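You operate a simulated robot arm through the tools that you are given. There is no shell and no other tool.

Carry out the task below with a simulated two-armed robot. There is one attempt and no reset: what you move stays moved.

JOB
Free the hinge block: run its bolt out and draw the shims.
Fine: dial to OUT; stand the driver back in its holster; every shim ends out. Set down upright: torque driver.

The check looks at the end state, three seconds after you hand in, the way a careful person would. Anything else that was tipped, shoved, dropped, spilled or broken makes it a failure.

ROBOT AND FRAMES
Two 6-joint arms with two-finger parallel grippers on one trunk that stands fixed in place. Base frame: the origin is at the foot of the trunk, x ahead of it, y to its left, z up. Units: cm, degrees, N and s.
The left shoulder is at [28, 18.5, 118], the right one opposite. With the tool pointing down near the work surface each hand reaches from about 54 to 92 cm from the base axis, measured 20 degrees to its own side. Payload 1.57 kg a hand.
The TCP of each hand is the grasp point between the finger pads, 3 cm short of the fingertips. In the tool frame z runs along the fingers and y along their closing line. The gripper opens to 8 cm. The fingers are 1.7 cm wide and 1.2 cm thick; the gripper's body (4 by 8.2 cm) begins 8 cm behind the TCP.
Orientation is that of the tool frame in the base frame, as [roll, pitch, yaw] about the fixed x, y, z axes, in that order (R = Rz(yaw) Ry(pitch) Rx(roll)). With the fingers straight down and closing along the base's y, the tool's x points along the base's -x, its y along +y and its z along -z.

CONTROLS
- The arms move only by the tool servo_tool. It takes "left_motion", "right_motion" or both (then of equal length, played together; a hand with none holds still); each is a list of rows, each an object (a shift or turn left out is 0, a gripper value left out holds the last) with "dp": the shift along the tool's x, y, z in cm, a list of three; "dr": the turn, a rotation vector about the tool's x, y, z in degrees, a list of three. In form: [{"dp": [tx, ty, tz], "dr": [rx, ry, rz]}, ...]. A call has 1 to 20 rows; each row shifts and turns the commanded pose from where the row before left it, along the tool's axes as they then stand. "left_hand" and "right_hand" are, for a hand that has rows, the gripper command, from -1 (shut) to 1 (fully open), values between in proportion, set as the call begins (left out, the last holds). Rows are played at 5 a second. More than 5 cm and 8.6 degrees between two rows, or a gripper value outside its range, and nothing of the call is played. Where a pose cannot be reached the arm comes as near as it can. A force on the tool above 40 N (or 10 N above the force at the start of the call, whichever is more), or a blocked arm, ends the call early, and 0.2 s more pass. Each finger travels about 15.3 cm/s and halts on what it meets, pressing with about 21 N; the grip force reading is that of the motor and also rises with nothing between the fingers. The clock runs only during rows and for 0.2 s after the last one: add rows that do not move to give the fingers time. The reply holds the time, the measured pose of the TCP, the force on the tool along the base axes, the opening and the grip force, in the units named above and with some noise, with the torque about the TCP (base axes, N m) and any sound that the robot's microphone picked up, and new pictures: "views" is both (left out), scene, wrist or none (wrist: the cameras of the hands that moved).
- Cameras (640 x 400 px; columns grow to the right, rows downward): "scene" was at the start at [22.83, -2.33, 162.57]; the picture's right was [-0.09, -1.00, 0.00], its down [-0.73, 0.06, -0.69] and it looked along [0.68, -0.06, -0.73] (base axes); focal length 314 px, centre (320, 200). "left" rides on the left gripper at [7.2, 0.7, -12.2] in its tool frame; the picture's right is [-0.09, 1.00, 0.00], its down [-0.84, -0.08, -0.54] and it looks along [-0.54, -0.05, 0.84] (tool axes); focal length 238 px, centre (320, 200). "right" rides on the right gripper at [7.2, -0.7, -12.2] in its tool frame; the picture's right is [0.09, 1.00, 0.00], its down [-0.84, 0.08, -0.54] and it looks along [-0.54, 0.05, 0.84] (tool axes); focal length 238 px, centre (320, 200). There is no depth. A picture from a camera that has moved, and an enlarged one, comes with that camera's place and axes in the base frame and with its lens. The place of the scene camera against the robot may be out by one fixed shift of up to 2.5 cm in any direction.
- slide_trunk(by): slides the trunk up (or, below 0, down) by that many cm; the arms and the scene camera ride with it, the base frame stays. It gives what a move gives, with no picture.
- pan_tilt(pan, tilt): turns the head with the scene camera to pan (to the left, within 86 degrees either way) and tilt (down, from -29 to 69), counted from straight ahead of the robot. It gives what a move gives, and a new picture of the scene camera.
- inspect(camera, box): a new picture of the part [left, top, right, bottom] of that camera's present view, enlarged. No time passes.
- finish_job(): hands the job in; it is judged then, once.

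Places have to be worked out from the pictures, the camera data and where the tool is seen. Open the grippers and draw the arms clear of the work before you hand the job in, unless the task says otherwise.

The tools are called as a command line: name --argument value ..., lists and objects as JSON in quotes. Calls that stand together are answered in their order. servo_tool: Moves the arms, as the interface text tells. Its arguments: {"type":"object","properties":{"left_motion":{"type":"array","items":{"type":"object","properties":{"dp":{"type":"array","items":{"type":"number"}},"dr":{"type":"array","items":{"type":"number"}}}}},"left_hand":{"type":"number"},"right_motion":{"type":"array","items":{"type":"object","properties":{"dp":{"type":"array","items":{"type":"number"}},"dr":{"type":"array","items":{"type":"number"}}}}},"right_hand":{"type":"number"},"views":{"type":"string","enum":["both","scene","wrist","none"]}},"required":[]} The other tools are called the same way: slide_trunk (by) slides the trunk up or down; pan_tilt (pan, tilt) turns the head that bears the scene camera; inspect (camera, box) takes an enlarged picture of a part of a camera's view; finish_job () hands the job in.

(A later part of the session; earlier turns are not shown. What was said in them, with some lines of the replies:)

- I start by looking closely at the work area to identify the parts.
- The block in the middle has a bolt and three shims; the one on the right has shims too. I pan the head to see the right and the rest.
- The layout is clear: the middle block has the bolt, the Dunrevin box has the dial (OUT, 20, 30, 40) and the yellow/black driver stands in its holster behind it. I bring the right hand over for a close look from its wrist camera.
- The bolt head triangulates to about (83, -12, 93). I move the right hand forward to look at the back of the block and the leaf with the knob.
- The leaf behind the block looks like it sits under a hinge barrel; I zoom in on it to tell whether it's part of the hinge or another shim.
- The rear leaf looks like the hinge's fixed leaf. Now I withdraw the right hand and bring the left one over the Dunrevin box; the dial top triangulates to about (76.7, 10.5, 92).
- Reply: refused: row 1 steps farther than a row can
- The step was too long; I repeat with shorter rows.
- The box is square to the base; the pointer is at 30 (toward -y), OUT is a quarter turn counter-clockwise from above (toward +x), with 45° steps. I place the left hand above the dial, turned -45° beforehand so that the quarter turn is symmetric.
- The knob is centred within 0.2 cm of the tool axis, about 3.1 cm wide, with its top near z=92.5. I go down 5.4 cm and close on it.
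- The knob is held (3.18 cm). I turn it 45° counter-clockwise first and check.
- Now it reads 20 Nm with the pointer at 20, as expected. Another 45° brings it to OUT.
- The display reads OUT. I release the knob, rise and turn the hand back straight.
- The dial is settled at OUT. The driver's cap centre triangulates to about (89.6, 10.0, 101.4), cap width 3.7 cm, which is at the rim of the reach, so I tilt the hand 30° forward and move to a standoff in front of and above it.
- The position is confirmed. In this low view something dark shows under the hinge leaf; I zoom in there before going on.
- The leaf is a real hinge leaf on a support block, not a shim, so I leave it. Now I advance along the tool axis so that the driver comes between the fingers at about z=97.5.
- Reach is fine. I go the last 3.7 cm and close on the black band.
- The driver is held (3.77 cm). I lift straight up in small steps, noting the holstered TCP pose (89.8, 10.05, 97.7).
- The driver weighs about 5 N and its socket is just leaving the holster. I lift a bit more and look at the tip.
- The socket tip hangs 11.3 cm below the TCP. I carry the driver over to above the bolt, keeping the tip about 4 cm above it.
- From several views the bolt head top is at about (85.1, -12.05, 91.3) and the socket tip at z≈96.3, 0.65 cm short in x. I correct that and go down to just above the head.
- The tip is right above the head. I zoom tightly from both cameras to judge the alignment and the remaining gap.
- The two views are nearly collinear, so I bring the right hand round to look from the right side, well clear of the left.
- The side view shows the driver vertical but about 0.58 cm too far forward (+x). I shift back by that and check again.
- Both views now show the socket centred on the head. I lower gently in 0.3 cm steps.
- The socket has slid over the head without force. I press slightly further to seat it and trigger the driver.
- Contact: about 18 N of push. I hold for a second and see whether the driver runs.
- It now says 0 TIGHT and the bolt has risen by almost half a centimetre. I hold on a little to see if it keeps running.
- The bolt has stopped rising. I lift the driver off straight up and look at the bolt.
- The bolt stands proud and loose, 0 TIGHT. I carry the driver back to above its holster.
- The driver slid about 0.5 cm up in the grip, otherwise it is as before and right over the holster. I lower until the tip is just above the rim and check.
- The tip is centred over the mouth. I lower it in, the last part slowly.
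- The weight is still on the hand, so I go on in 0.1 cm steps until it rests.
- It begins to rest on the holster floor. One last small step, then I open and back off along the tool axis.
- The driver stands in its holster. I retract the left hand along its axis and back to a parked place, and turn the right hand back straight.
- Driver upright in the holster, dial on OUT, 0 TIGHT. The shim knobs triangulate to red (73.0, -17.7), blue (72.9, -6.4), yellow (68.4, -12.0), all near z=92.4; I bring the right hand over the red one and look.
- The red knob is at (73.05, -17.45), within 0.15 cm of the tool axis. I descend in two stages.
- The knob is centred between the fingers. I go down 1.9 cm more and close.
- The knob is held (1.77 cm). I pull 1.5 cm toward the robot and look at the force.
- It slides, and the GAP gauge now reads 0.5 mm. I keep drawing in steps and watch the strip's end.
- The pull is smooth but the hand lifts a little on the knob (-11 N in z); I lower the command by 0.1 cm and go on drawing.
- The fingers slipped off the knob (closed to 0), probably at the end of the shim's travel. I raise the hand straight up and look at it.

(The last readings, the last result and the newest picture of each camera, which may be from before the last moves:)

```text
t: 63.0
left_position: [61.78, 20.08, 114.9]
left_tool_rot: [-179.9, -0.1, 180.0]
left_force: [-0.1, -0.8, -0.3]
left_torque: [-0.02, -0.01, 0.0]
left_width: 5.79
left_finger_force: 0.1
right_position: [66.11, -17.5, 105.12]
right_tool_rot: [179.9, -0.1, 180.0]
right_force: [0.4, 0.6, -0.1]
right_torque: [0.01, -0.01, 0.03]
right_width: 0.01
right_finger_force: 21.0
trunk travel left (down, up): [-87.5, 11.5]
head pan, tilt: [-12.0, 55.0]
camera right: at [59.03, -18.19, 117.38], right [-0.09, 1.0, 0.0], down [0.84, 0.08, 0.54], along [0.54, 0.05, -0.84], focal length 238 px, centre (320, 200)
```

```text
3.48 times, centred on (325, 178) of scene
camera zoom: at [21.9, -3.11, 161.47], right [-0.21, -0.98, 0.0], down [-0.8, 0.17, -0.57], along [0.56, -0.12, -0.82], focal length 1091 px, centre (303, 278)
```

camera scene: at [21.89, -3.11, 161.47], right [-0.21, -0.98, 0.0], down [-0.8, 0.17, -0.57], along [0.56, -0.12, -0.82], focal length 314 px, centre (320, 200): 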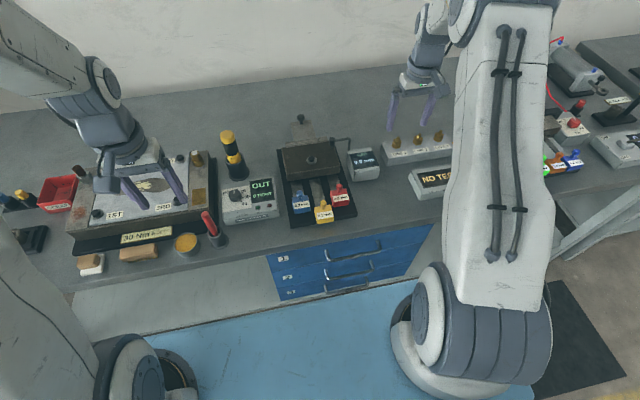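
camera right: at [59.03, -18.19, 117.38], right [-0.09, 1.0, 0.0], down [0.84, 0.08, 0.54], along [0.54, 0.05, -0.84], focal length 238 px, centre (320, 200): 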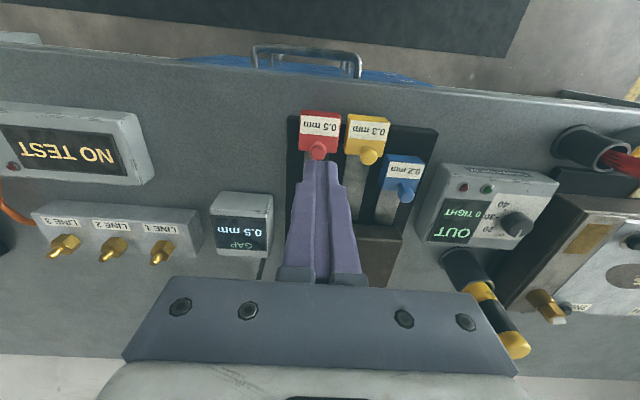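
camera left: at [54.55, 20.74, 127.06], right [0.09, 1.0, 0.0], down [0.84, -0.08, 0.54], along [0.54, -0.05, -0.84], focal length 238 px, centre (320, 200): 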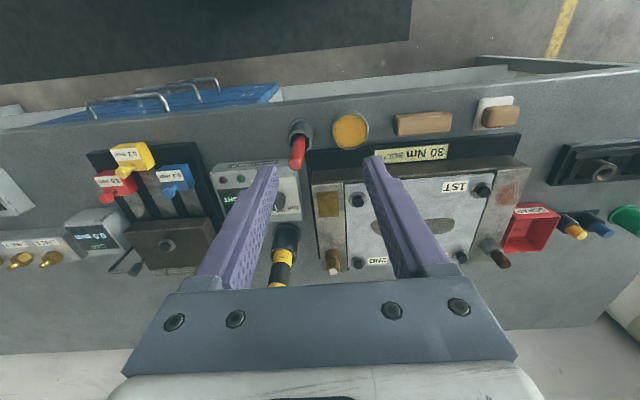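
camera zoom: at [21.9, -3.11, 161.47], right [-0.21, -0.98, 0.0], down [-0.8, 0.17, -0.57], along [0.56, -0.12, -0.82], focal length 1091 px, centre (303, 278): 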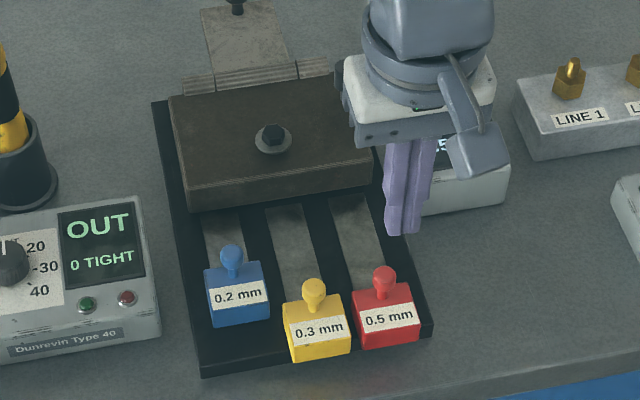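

The red shim was drawn 4.3 cm (knob now at x=68.75) and stands flat. To know whether it is at a stop, I re-grip its knob and pull gently while watching the force.

servo_tool --right_motion '[{"dp": [-2.65, 0, 0]}, {"dp": [0, 0, 3.5]}, {"dp": [0, 0, 3.5]}, {"dp": [0, 0, 2]}, {}, {}]' --right_hand -0.1 --views "wrist"

inspect --camera "right" --box '[260, 100, 400, 220]'

```text
t: 64.4
left_position: [61.73, 20.13, 114.88]
left_tool_rot: [179.9, 0.1, -179.9]
left_force: [-0.5, 0.0, -0.2]
left_torque: [0.02, 0.01, -0.03]
left_width: 5.79
left_finger_force: 0.1
right_position: [68.79, -17.52, 95.99]
right_tool_rot: [-180.0, 0.1, -180.0]
right_force: [-0.6, -0.3, 0.0]
right_torque: [0.01, -0.02, -0.01]
right_width: 3.6
right_finger_force: 0.0
trunk travel left (down, up): [-87.5, 11.5]
head pan, tilt: [-12.0, 55.0]
camera right: at [61.71, -18.22, 108.28], right [-0.09, 1.0, 0.0], down [0.84, 0.08, 0.54], along [0.54, 0.05, -0.84], focal length 238 px, centre (320, 200)
```

right: 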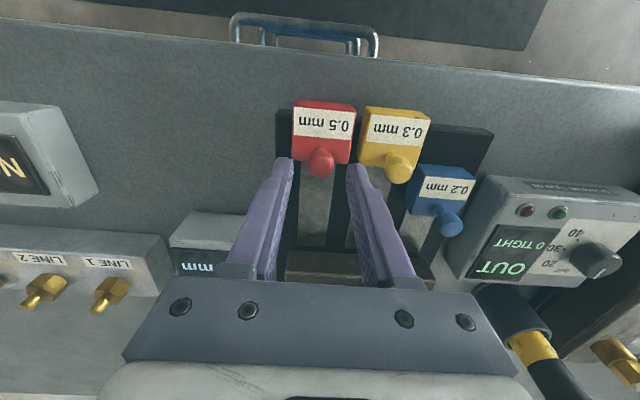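

```text
3.33 times, centred on (330, 160) of right
camera zoom: at [61.71, -18.22, 108.28], right [-0.09, 1.0, 0.0], down [0.84, 0.08, 0.54], along [0.54, 0.05, -0.84], focal length 794 px, centre (287, 333)
```

zoom: 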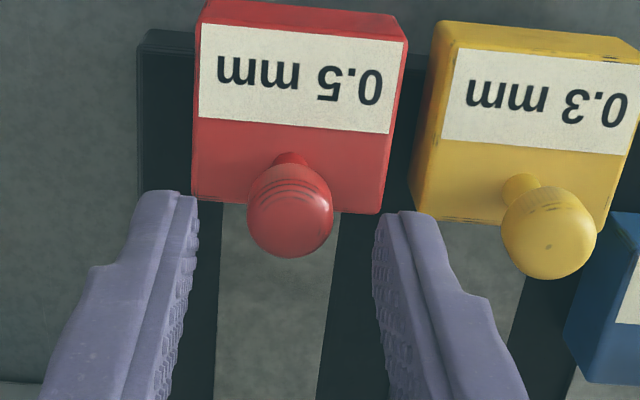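

servo_tool --right_motion '[{"dp": [0.12, 0, 1.0]}, {"dp": [0, 0, 0.9]}, {}]' --views "none"

servo_tool --right_motion '[{}, {}, {}]' --right_hand -1 --views "none"

servo_tool --right_motion '[{"dp": [0.2, 0, 0.03]}, {"dp": [0.2, 0, 0]}, {}]' --views "wrist"

```text
t: 65.2
left_position: [61.74, 20.11, 114.89]
left_tool_rot: [-179.9, 0.0, 179.9]
left_force: [-0.3, 0.0, -0.4]
left_torque: [0.04, -0.02, 0.0]
left_width: 5.8
left_finger_force: 0.0
right_position: [68.55, -17.46, 94.14]
right_tool_rot: [-179.9, 0.0, -180.0]
right_force: [-0.2, 0.2, 0.4]
right_torque: [-0.02, -0.02, -0.02]
right_width: 3.62
right_finger_force: 0.1
trunk travel left (down, up): [-87.5, 11.5]
head pan, tilt: [-12.0, 55.0]
```

```text
t: 66.0
left_position: [61.81, 20.04, 114.85]
left_tool_rot: [-179.9, 0.0, -180.0]
left_force: [0.5, 1.0, 0.9]
left_torque: [-0.01, 0.0, 0.0]
left_width: 5.76
left_finger_force: 0.0
right_position: [68.76, -17.55, 94.17]
right_tool_rot: [-180.0, 0.0, -179.9]
right_force: [0.4, -0.5, -3.1]
right_torque: [-0.04, -0.21, -0.01]
right_width: 1.77
right_finger_force: 32.0
trunk travel left (down, up): [-87.5, 11.5]
head pan, tilt: [-12.0, 55.0]
```

```text
t: 66.8
left_position: [61.94, 19.98, 114.75]
left_tool_rot: [179.9, 0.0, -180.0]
left_force: [-0.1, -0.1, -0.6]
left_torque: [0.02, 0.05, 0.01]
left_width: 5.82
left_finger_force: 0.0
right_position: [68.64, -17.63, 94.2]
right_tool_rot: [-180.0, 0.4, 180.0]
right_force: [19.4, 1.1, -11.2]
right_torque: [0.04, -0.55, 0.0]
right_width: 1.75
right_finger_force: 32.2
trunk travel left (down, up): [-87.5, 11.5]
head pan, tilt: [-12.0, 55.0]
camera right: at [61.54, -18.19, 106.35], right [-0.09, 1.0, 0.0], down [0.83, 0.08, 0.55], along [0.55, 0.05, -0.84], focal length 238 px, centre (320, 200)
```

right: 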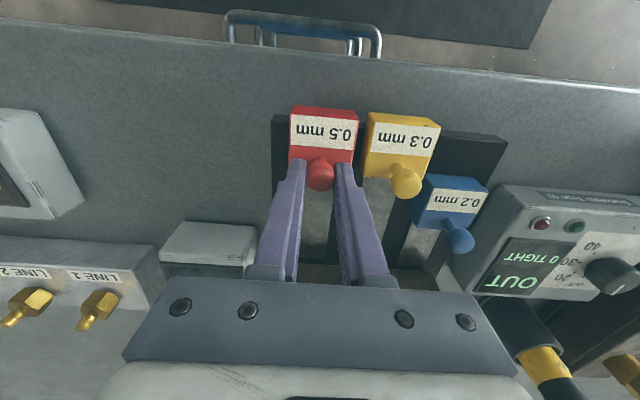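

Force jumps to 19 N with no motion: the red shim is at its stop, fully out. I release, rise and go over the blue knob.

servo_tool --right_motion '[{"dp": [-0.3, 0, 0]}, {}]' --views "none"

servo_tool --right_motion '[{}, {}, {"dp": [0, 0, -4]}, {"dp": [0, 0, -4]}, {"dp": [-1.5, 3.7, 0]}, {"dp": [-1.5, 3.7, 0]}, {"dp": [-1.3, 3.7, 0]}, {}, {}]' --right_hand -0.1 --views "both"

inspect --camera "right" --box '[220, 60, 420, 200]'

```text
t: 67.4
left_position: [61.82, 20.17, 114.85]
left_tool_rot: [180.0, 0.0, 180.0]
left_force: [-0.3, 0.4, -0.8]
left_torque: [0.01, 0.0, -0.03]
left_width: 5.82
left_finger_force: 0.1
right_position: [68.65, -17.5, 94.1]
right_tool_rot: [180.0, 0.1, 180.0]
right_force: [10.7, 4.1, -4.0]
right_torque: [0.05, -0.81, -0.02]
right_width: 1.76
right_finger_force: 32.2
trunk travel left (down, up): [-87.5, 11.5]
head pan, tilt: [-12.0, 55.0]
```

```text
t: 69.4
left_position: [61.82, 20.07, 114.7]
left_tool_rot: [-180.0, 0.1, 179.9]
left_force: [-0.9, 0.2, -0.1]
left_torque: [0.01, -0.01, -0.01]
left_width: 5.81
left_finger_force: 0.1
right_position: [72.93, -6.46, 102.19]
right_tool_rot: [179.9, 0.1, 180.0]
right_force: [0.6, 0.1, -1.1]
right_torque: [-0.02, -0.03, 0.02]
right_width: 3.62
right_finger_force: 0.0
trunk travel left (down, up): [-87.5, 11.5]
head pan, tilt: [-12.0, 55.0]
camera scene: at [21.93, -3.12, 161.47], right [-0.21, -0.98, 0.0], down [-0.8, 0.17, -0.57], along [0.56, -0.12, -0.82], focal length 314 px, centre (320, 200)
camera right: at [65.83, -7.12, 114.37], right [-0.09, 1.0, 0.0], down [0.84, 0.08, 0.54], along [0.54, 0.05, -0.84], focal length 238 px, centre (320, 200)
```

scene: 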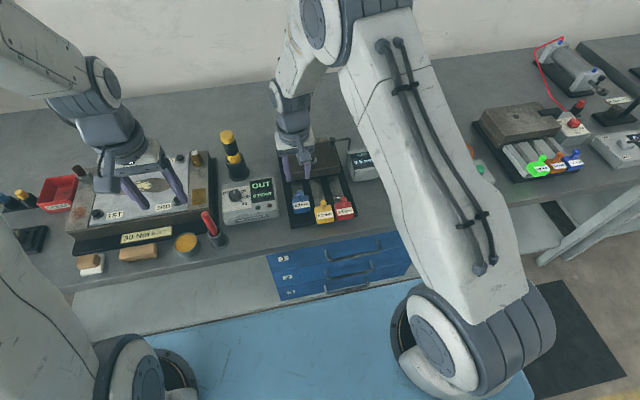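
right: 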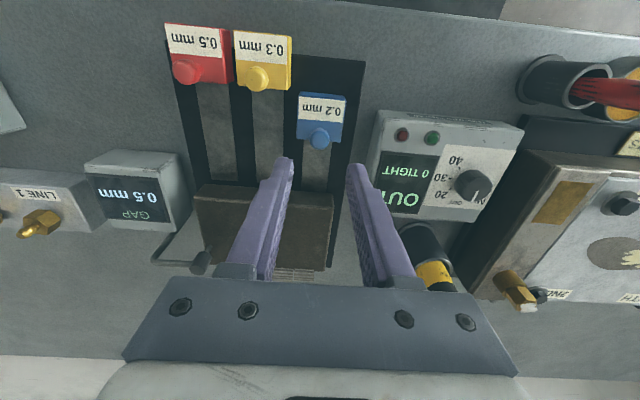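

```text
2.86 times, centred on (320, 130) of right
camera zoom: at [65.83, -7.12, 114.37], right [-0.09, 1.0, 0.0], down [0.84, 0.08, 0.54], along [0.54, 0.05, -0.84], focal length 681 px, centre (320, 400)
```

zoom: 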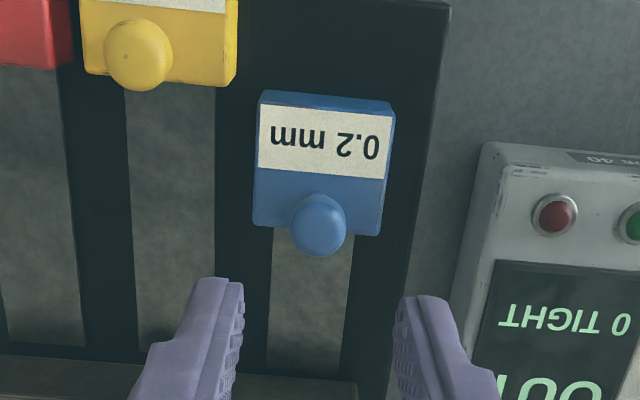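

The blue knob is at (73.0, -6.5), centred. I descend 8.1 cm and grip it.

servo_tool --right_motion '[{"dp": [0, 0, 3]}, {"dp": [0, 0, 3]}, {"dp": [0, 0, 2.1]}, {}]' --views "none"

servo_tool --right_motion '[{}, {}, {}]' --right_hand -1 --views "wrist"

```text
t: 70.4
left_position: [61.79, 20.06, 114.82]
left_tool_rot: [-180.0, -0.1, 179.9]
left_force: [-0.3, 0.5, 1.1]
left_torque: [0.0, -0.06, -0.01]
left_width: 5.78
left_finger_force: 0.0
right_position: [72.88, -6.47, 94.04]
right_tool_rot: [-180.0, 0.0, 180.0]
right_force: [0.7, 0.0, 0.3]
right_torque: [0.0, -0.02, -0.02]
right_width: 3.6
right_finger_force: 0.0
trunk travel left (down, up): [-87.5, 11.5]
head pan, tilt: [-12.0, 55.0]
```

```text
t: 71.2
left_position: [61.74, 20.08, 114.92]
left_tool_rot: [-179.9, 0.1, 180.0]
left_force: [-0.8, 0.5, 0.4]
left_torque: [0.0, -0.05, 0.0]
left_width: 5.81
left_finger_force: 0.1
right_position: [73.04, -6.5, 93.96]
right_tool_rot: [179.9, 0.0, 180.0]
right_force: [0.2, -1.2, -2.6]
right_torque: [-0.04, -0.27, 0.01]
right_width: 1.76
right_finger_force: 32.7
trunk travel left (down, up): [-87.5, 11.5]
head pan, tilt: [-12.0, 55.0]
camera right: at [65.88, -7.18, 106.3], right [-0.09, 1.0, 0.0], down [0.84, 0.08, 0.54], along [0.54, 0.05, -0.84], focal length 238 px, centre (320, 200)
```

right: 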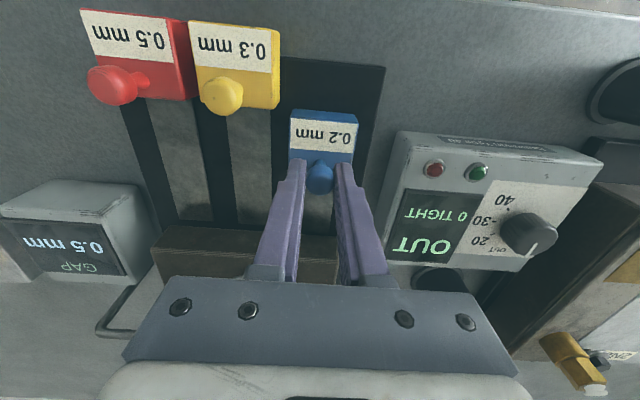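

The blue knob is held. I draw it 3.9 cm with a slight downward bias, then finish in small steps to the stop.

servo_tool --right_motion '[{"dp": [0.5, 0, 0.02]}, {"dp": [0.5, 0, 0.02]}, {"dp": [0.5, 0, 0.02]}, {"dp": [0.5, 0, 0.02]}, {"dp": [0.5, 0, 0.02]}, {"dp": [0.5, 0, 0]}, {"dp": [0.5, 0, 0]}, {"dp": [0.4, 0, 0]}, {}]' --views "wrist"

servo_tool --right_motion '[{"dp": [0.2, 0, 0]}, {"dp": [0.2, 0, 0]}, {}]' --views "none"

```text
t: 73.2
left_position: [61.72, 19.98, 114.97]
left_tool_rot: [179.9, 0.0, 179.9]
left_force: [0.1, 0.2, -1.0]
left_torque: [-0.02, 0.03, 0.01]
left_width: 5.82
left_finger_force: 0.0
right_position: [68.88, -6.47, 94.05]
right_tool_rot: [180.0, 0.1, 180.0]
right_force: [0.4, -9.5, 17.1]
right_torque: [-0.16, 0.13, -0.05]
right_width: 1.75
right_finger_force: 32.1
trunk travel left (down, up): [-87.5, 11.5]
head pan, tilt: [-12.0, 55.0]
camera right: at [61.94, -7.19, 106.28], right [-0.09, 1.0, 0.0], down [0.84, 0.08, 0.54], along [0.54, 0.05, -0.84], focal length 238 px, centre (320, 200)
```

right: 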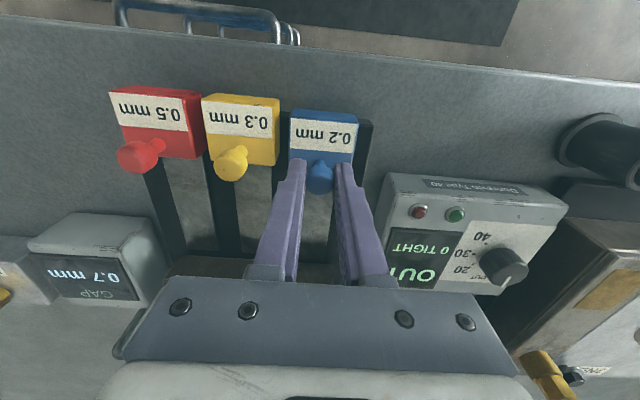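

```text
t: 74.0
left_position: [61.67, 20.04, 114.96]
left_tool_rot: [-179.9, 0.0, -179.9]
left_force: [0.7, 1.2, -0.3]
left_torque: [-0.03, 0.05, 0.05]
left_width: 5.82
left_finger_force: 0.1
right_position: [68.59, -6.44, 94.11]
right_tool_rot: [-179.9, 0.1, -180.0]
right_force: [2.5, -10.3, 15.2]
right_torque: [-0.12, -0.58, 0.0]
right_width: 1.74
right_finger_force: 32.5
trunk travel left (down, up): [-87.5, 11.5]
head pan, tilt: [-12.0, 55.0]
```

GAP reads 0.7 mm. I ease the side loads and nudge on to feel the stop.

servo_tool --right_motion '[{"dp": [0, -0.07, -0.13]}, {"dp": [0.2, 0, 0]}, {}]' --views "none"

servo_tool --right_motion '[{"dp": [0.15, 0, 0]}, {}]' --views "wrist"

```text
t: 74.8
left_position: [61.78, 20.02, 114.84]
left_tool_rot: [179.9, 0.0, 179.9]
left_force: [-0.2, -0.8, 0.4]
left_torque: [-0.03, 0.03, -0.01]
left_width: 5.78
left_finger_force: 0.1
right_position: [68.42, -6.43, 94.07]
right_tool_rot: [180.0, 0.0, 180.0]
right_force: [9.0, -2.6, -4.4]
right_torque: [-0.03, 0.03, 0.05]
right_width: 1.78
right_finger_force: 33.2
trunk travel left (down, up): [-87.5, 11.5]
head pan, tilt: [-12.0, 55.0]
```

```text
t: 75.4
left_position: [61.83, 20.09, 114.79]
left_tool_rot: [179.9, -0.1, 179.9]
left_force: [0.1, 1.1, -0.2]
left_torque: [-0.03, -0.02, -0.02]
left_width: 5.8
left_finger_force: 0.1
right_position: [68.44, -6.46, 94.1]
right_tool_rot: [179.8, 0.2, -179.9]
right_force: [16.7, -3.0, -11.9]
right_torque: [-0.04, -0.29, 0.01]
right_width: 1.77
right_finger_force: 32.3
trunk travel left (down, up): [-87.5, 11.5]
head pan, tilt: [-12.0, 55.0]
camera right: at [61.37, -7.2, 106.27], right [-0.09, 1.0, 0.0], down [0.84, 0.08, 0.54], along [0.54, 0.05, -0.84], focal length 238 px, centre (320, 200)
```

right: 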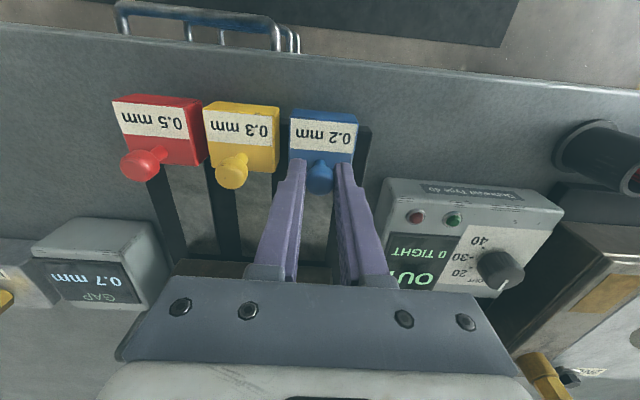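

Blue is at its stop at x=68.4, the same place where red stopped and where yellow has stood from the start, so yellow seems to be out already. I release blue and check yellow with a gentle pull.

servo_tool --right_motion '[{"dp": [-0.25, 0, 0]}, {}]' --views "none"

servo_tool --right_motion '[{}, {}, {"dp": [0, 0, -4]}, {"dp": [0, 0, -4]}, {"dp": [0, -2.8, 0]}, {"dp": [0, -2.75, 0]}, {}, {}]' --right_hand -0.1 --views "wrist"

inspect --camera "right" --box '[220, 60, 420, 200]'

```text
t: 76.0
left_position: [61.84, 20.09, 114.87]
left_tool_rot: [-180.0, 0.1, 180.0]
left_force: [0.4, -0.5, -0.7]
left_torque: [0.01, -0.03, -0.04]
left_width: 5.81
left_finger_force: 0.1
right_position: [68.38, -6.46, 94.05]
right_tool_rot: [-179.9, 0.0, -180.0]
right_force: [7.4, 0.3, -8.8]
right_torque: [0.01, -0.62, 0.06]
right_width: 1.76
right_finger_force: 32.4
trunk travel left (down, up): [-87.5, 11.5]
head pan, tilt: [-12.0, 55.0]
```

```text
t: 77.8
left_position: [61.8, 19.95, 114.84]
left_tool_rot: [180.0, 0.0, 180.0]
left_force: [-0.3, -0.1, -1.0]
left_torque: [0.02, 0.0, 0.02]
left_width: 5.8
left_finger_force: 0.0
right_position: [68.35, -12.1, 102.13]
right_tool_rot: [-180.0, -0.1, 179.9]
right_force: [0.1, 0.0, 0.4]
right_torque: [0.01, 0.02, -0.02]
right_width: 3.6
right_finger_force: 0.0
trunk travel left (down, up): [-87.5, 11.5]
head pan, tilt: [-12.0, 55.0]
camera right: at [61.39, -12.74, 114.41], right [-0.09, 1.0, 0.0], down [0.84, 0.08, 0.54], along [0.54, 0.05, -0.84], focal length 238 px, centre (320, 200)
```

right: 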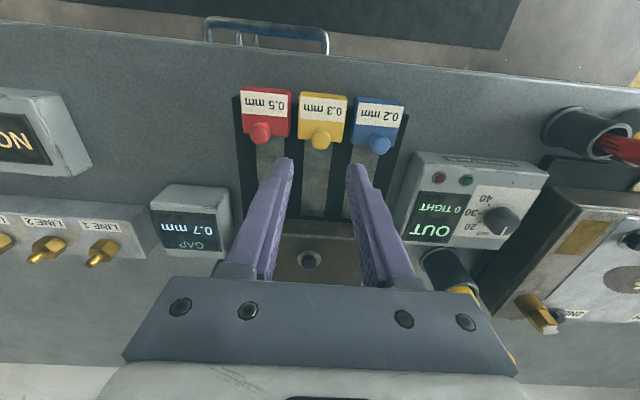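

```text
2.86 times, centred on (320, 130) of right
camera zoom: at [61.39, -12.74, 114.41], right [-0.09, 1.0, 0.0], down [0.84, 0.08, 0.54], along [0.54, 0.05, -0.84], focal length 681 px, centre (320, 400)
```

zoom: 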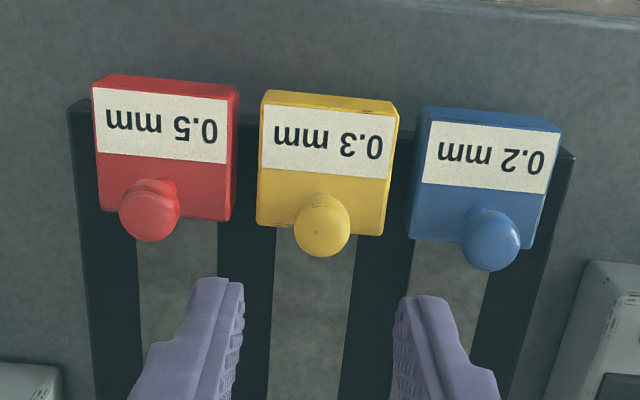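

All three handles now line up at the same stop, so yellow is already out and needs no touching; GAP reads 0.7 mm (0.5 + 0.2). I open both hands and draw the arms back clear of the work.

servo_tool --right_motion '[{"dp": [0, 0, -4.5]}, {"dp": [0, 0, -4.5]}, {"dp": [1, -3, -3.5]}, {"dp": [2, -3, -3]}, {"dp": [3, -3, -3]}, {"dp": [3, -3, -3]}, {"dp": [3, -3, -3]}, {"dp": [2, -3, -3]}, {}, {}]' --left_motion '[{"dp": [0, 0, -3]}, {"dp": [1, 1, -3]}, {"dp": [1, 1, -3]}, {"dp": [1, 1, -2]}, {"dp": [0, 0, 0]}, {}, {}, {}, {}, {}]' --right_hand 1 --left_hand 1 --views "both"

inspect --camera "scene" --box '[205, 110, 385, 235]'

inspect --camera "scene" --box '[265, 120, 345, 180]'

```text
refused: row 5 steps farther than a row can; nothing moved
```

```text
3.20 times, centred on (295, 172) of scene
camera zoom: at [21.92, -3.12, 161.47], right [-0.21, -0.98, 0.0], down [-0.8, 0.17, -0.57], along [0.56, -0.12, -0.82], focal length 1004 px, centre (400, 288)
```

zoom: 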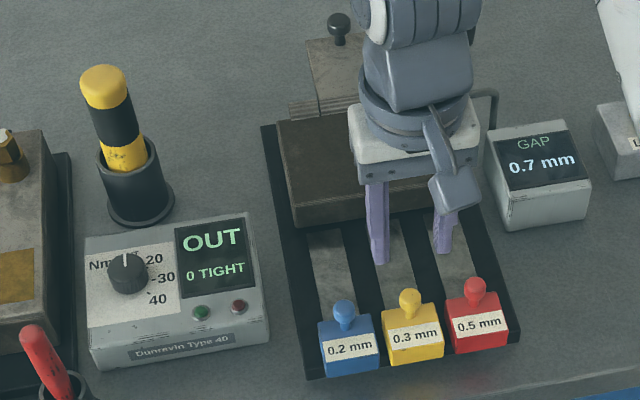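

```text
6.67 times, centred on (305, 150) of scene
camera zoom: at [21.92, -3.12, 161.47], right [-0.21, -0.98, 0.0], down [-0.8, 0.17, -0.57], along [0.56, -0.12, -0.82], focal length 2091 px, centre (420, 533)
```

zoom: 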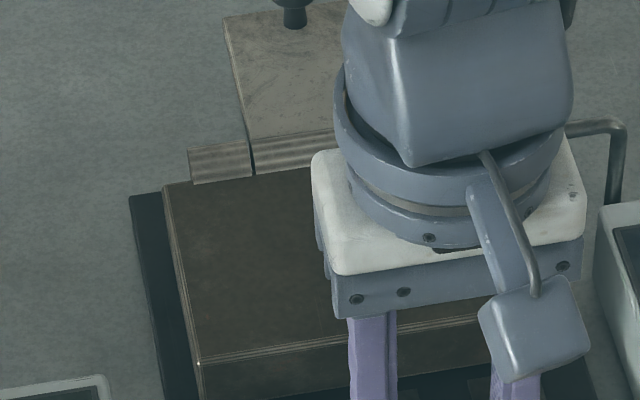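

One row was a bit long; I repeat the retreat with shorter rows.

servo_tool --right_motion '[{"dp": [0, 0, -4.5]}, {"dp": [0, 0, -4.5]}, {"dp": [1, -3, -3]}, {"dp": [2, -3, -3]}, {"dp": [2.5, -3, -2.5]}, {"dp": [2.5, -3, -2.5]}, {"dp": [2.5, -3, -2.5]}, {"dp": [2, -3, -2.5]}, {}, {}]' --left_motion '[{"dp": [0, 0, -3]}, {"dp": [1, 1, -3]}, {"dp": [1, 1, -3]}, {"dp": [1, 1, -2]}, {}, {}, {}, {}, {}, {}]' --right_hand 1 --left_hand 1 --views "both"

inspect --camera "scene" --box '[205, 110, 385, 235]'

inspect --camera "scene" --box '[285, 135, 355, 225]'

```text
t: 80.0
left_position: [58.8, 22.99, 125.85]
left_tool_rot: [-180.0, 0.1, 179.9]
left_force: [-0.5, -0.7, 0.2]
left_torque: [-0.01, -0.02, -0.01]
left_width: 8.03
left_finger_force: 0.1
right_position: [55.98, -30.17, 127.12]
right_tool_rot: [180.0, 0.0, -180.0]
right_force: [0.3, 0.2, 0.1]
right_torque: [0.03, 0.0, 0.02]
right_width: 7.99
right_finger_force: 0.0
trunk travel left (down, up): [-87.5, 11.5]
head pan, tilt: [-12.0, 55.0]
camera scene: at [21.94, -3.13, 161.47], right [-0.21, -0.98, 0.0], down [-0.8, 0.17, -0.57], along [0.56, -0.12, -0.82], focal length 314 px, centre (320, 200)
camera right: at [48.93, -30.72, 139.44], right [-0.09, 1.0, 0.0], down [0.84, 0.08, 0.54], along [0.54, 0.05, -0.84], focal length 238 px, centre (320, 200)
camera left: at [51.67, 23.71, 137.98], right [0.09, 1.0, 0.0], down [0.84, -0.08, 0.54], along [0.54, -0.05, -0.84], focal length 238 px, centre (320, 200)
```

scene: 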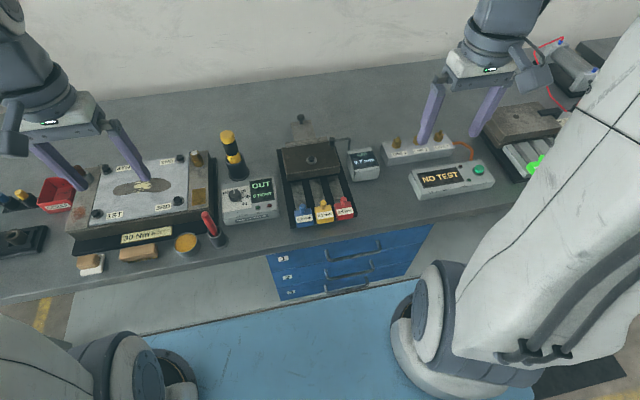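
right: 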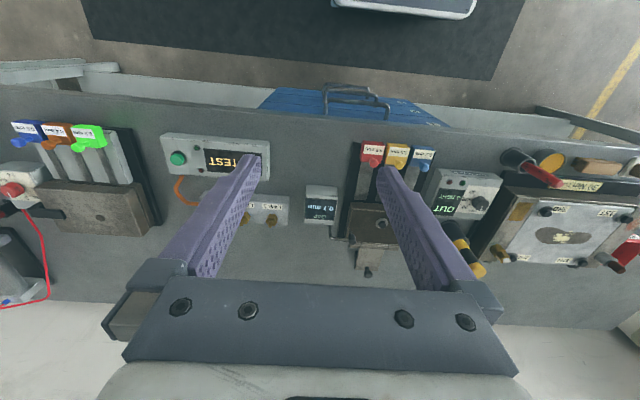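
left: 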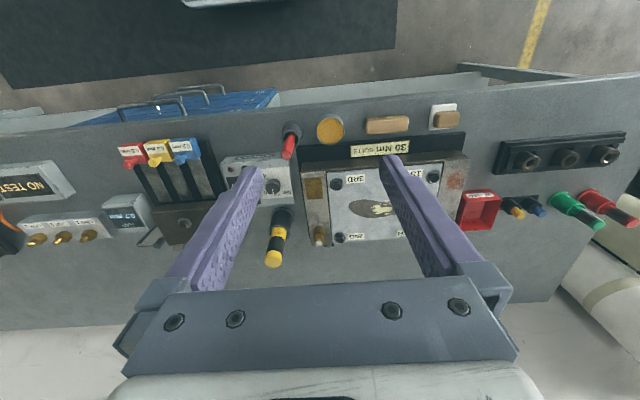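

```text
3.20 times, centred on (295, 172) of scene
camera zoom: at [21.94, -3.13, 161.47], right [-0.21, -0.98, 0.0], down [-0.8, 0.17, -0.57], along [0.56, -0.12, -0.82], focal length 1004 px, centre (400, 288)
```

zoom: 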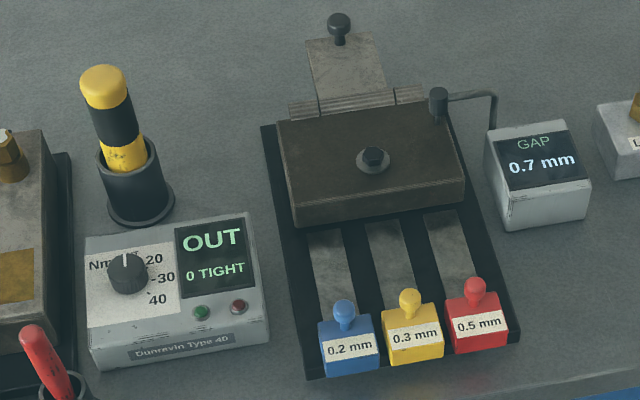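

```text
4.44 times, centred on (320, 180) of scene
camera zoom: at [21.94, -3.13, 161.47], right [-0.21, -0.98, 0.0], down [-0.8, 0.17, -0.57], along [0.56, -0.12, -0.82], focal length 1394 px, centre (320, 289)
```

zoom: 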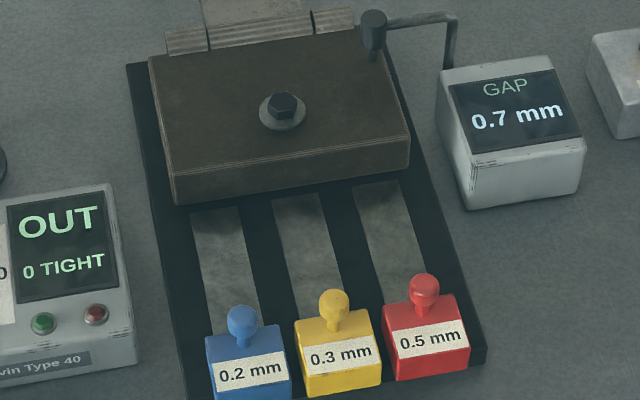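

The strips' ends of all three shims now show in front of the block. The bolt is run out (0 TIGHT), the dial is on OUT, the driver stands in its holster, nothing else has moved, and the open hands are clear, so I hand in.

finish_job

```text
The job is handed in.
```

The hinge block is freed and the job is handed in; the result of the check has not come back.

- **Bolt:** run out with the driver. The box display went from 1 TIGHT to 0 TIGHT, and the bolt now stands about half a centimetre proud of the block. The driver stopped by itself there.
- **Shims:** all three are out. I drew the red (0.5 mm) and blue (0.2 mm) back to their stops. The yellow (0.3 mm) already stood at that same position, so I left it untouched. The GAP gauge reads 0.7 mm, which matches the two I drew.
- **Dial:** set to OUT and left there.
- **Driver:** standing upright in its holster.

While I was drawing the red shim the fingers slipped off its knob at the stop, without disturbing anything. Nothing else on the bench looks moved in the last pictures. Both grippers are open and the arms are clear of the work.
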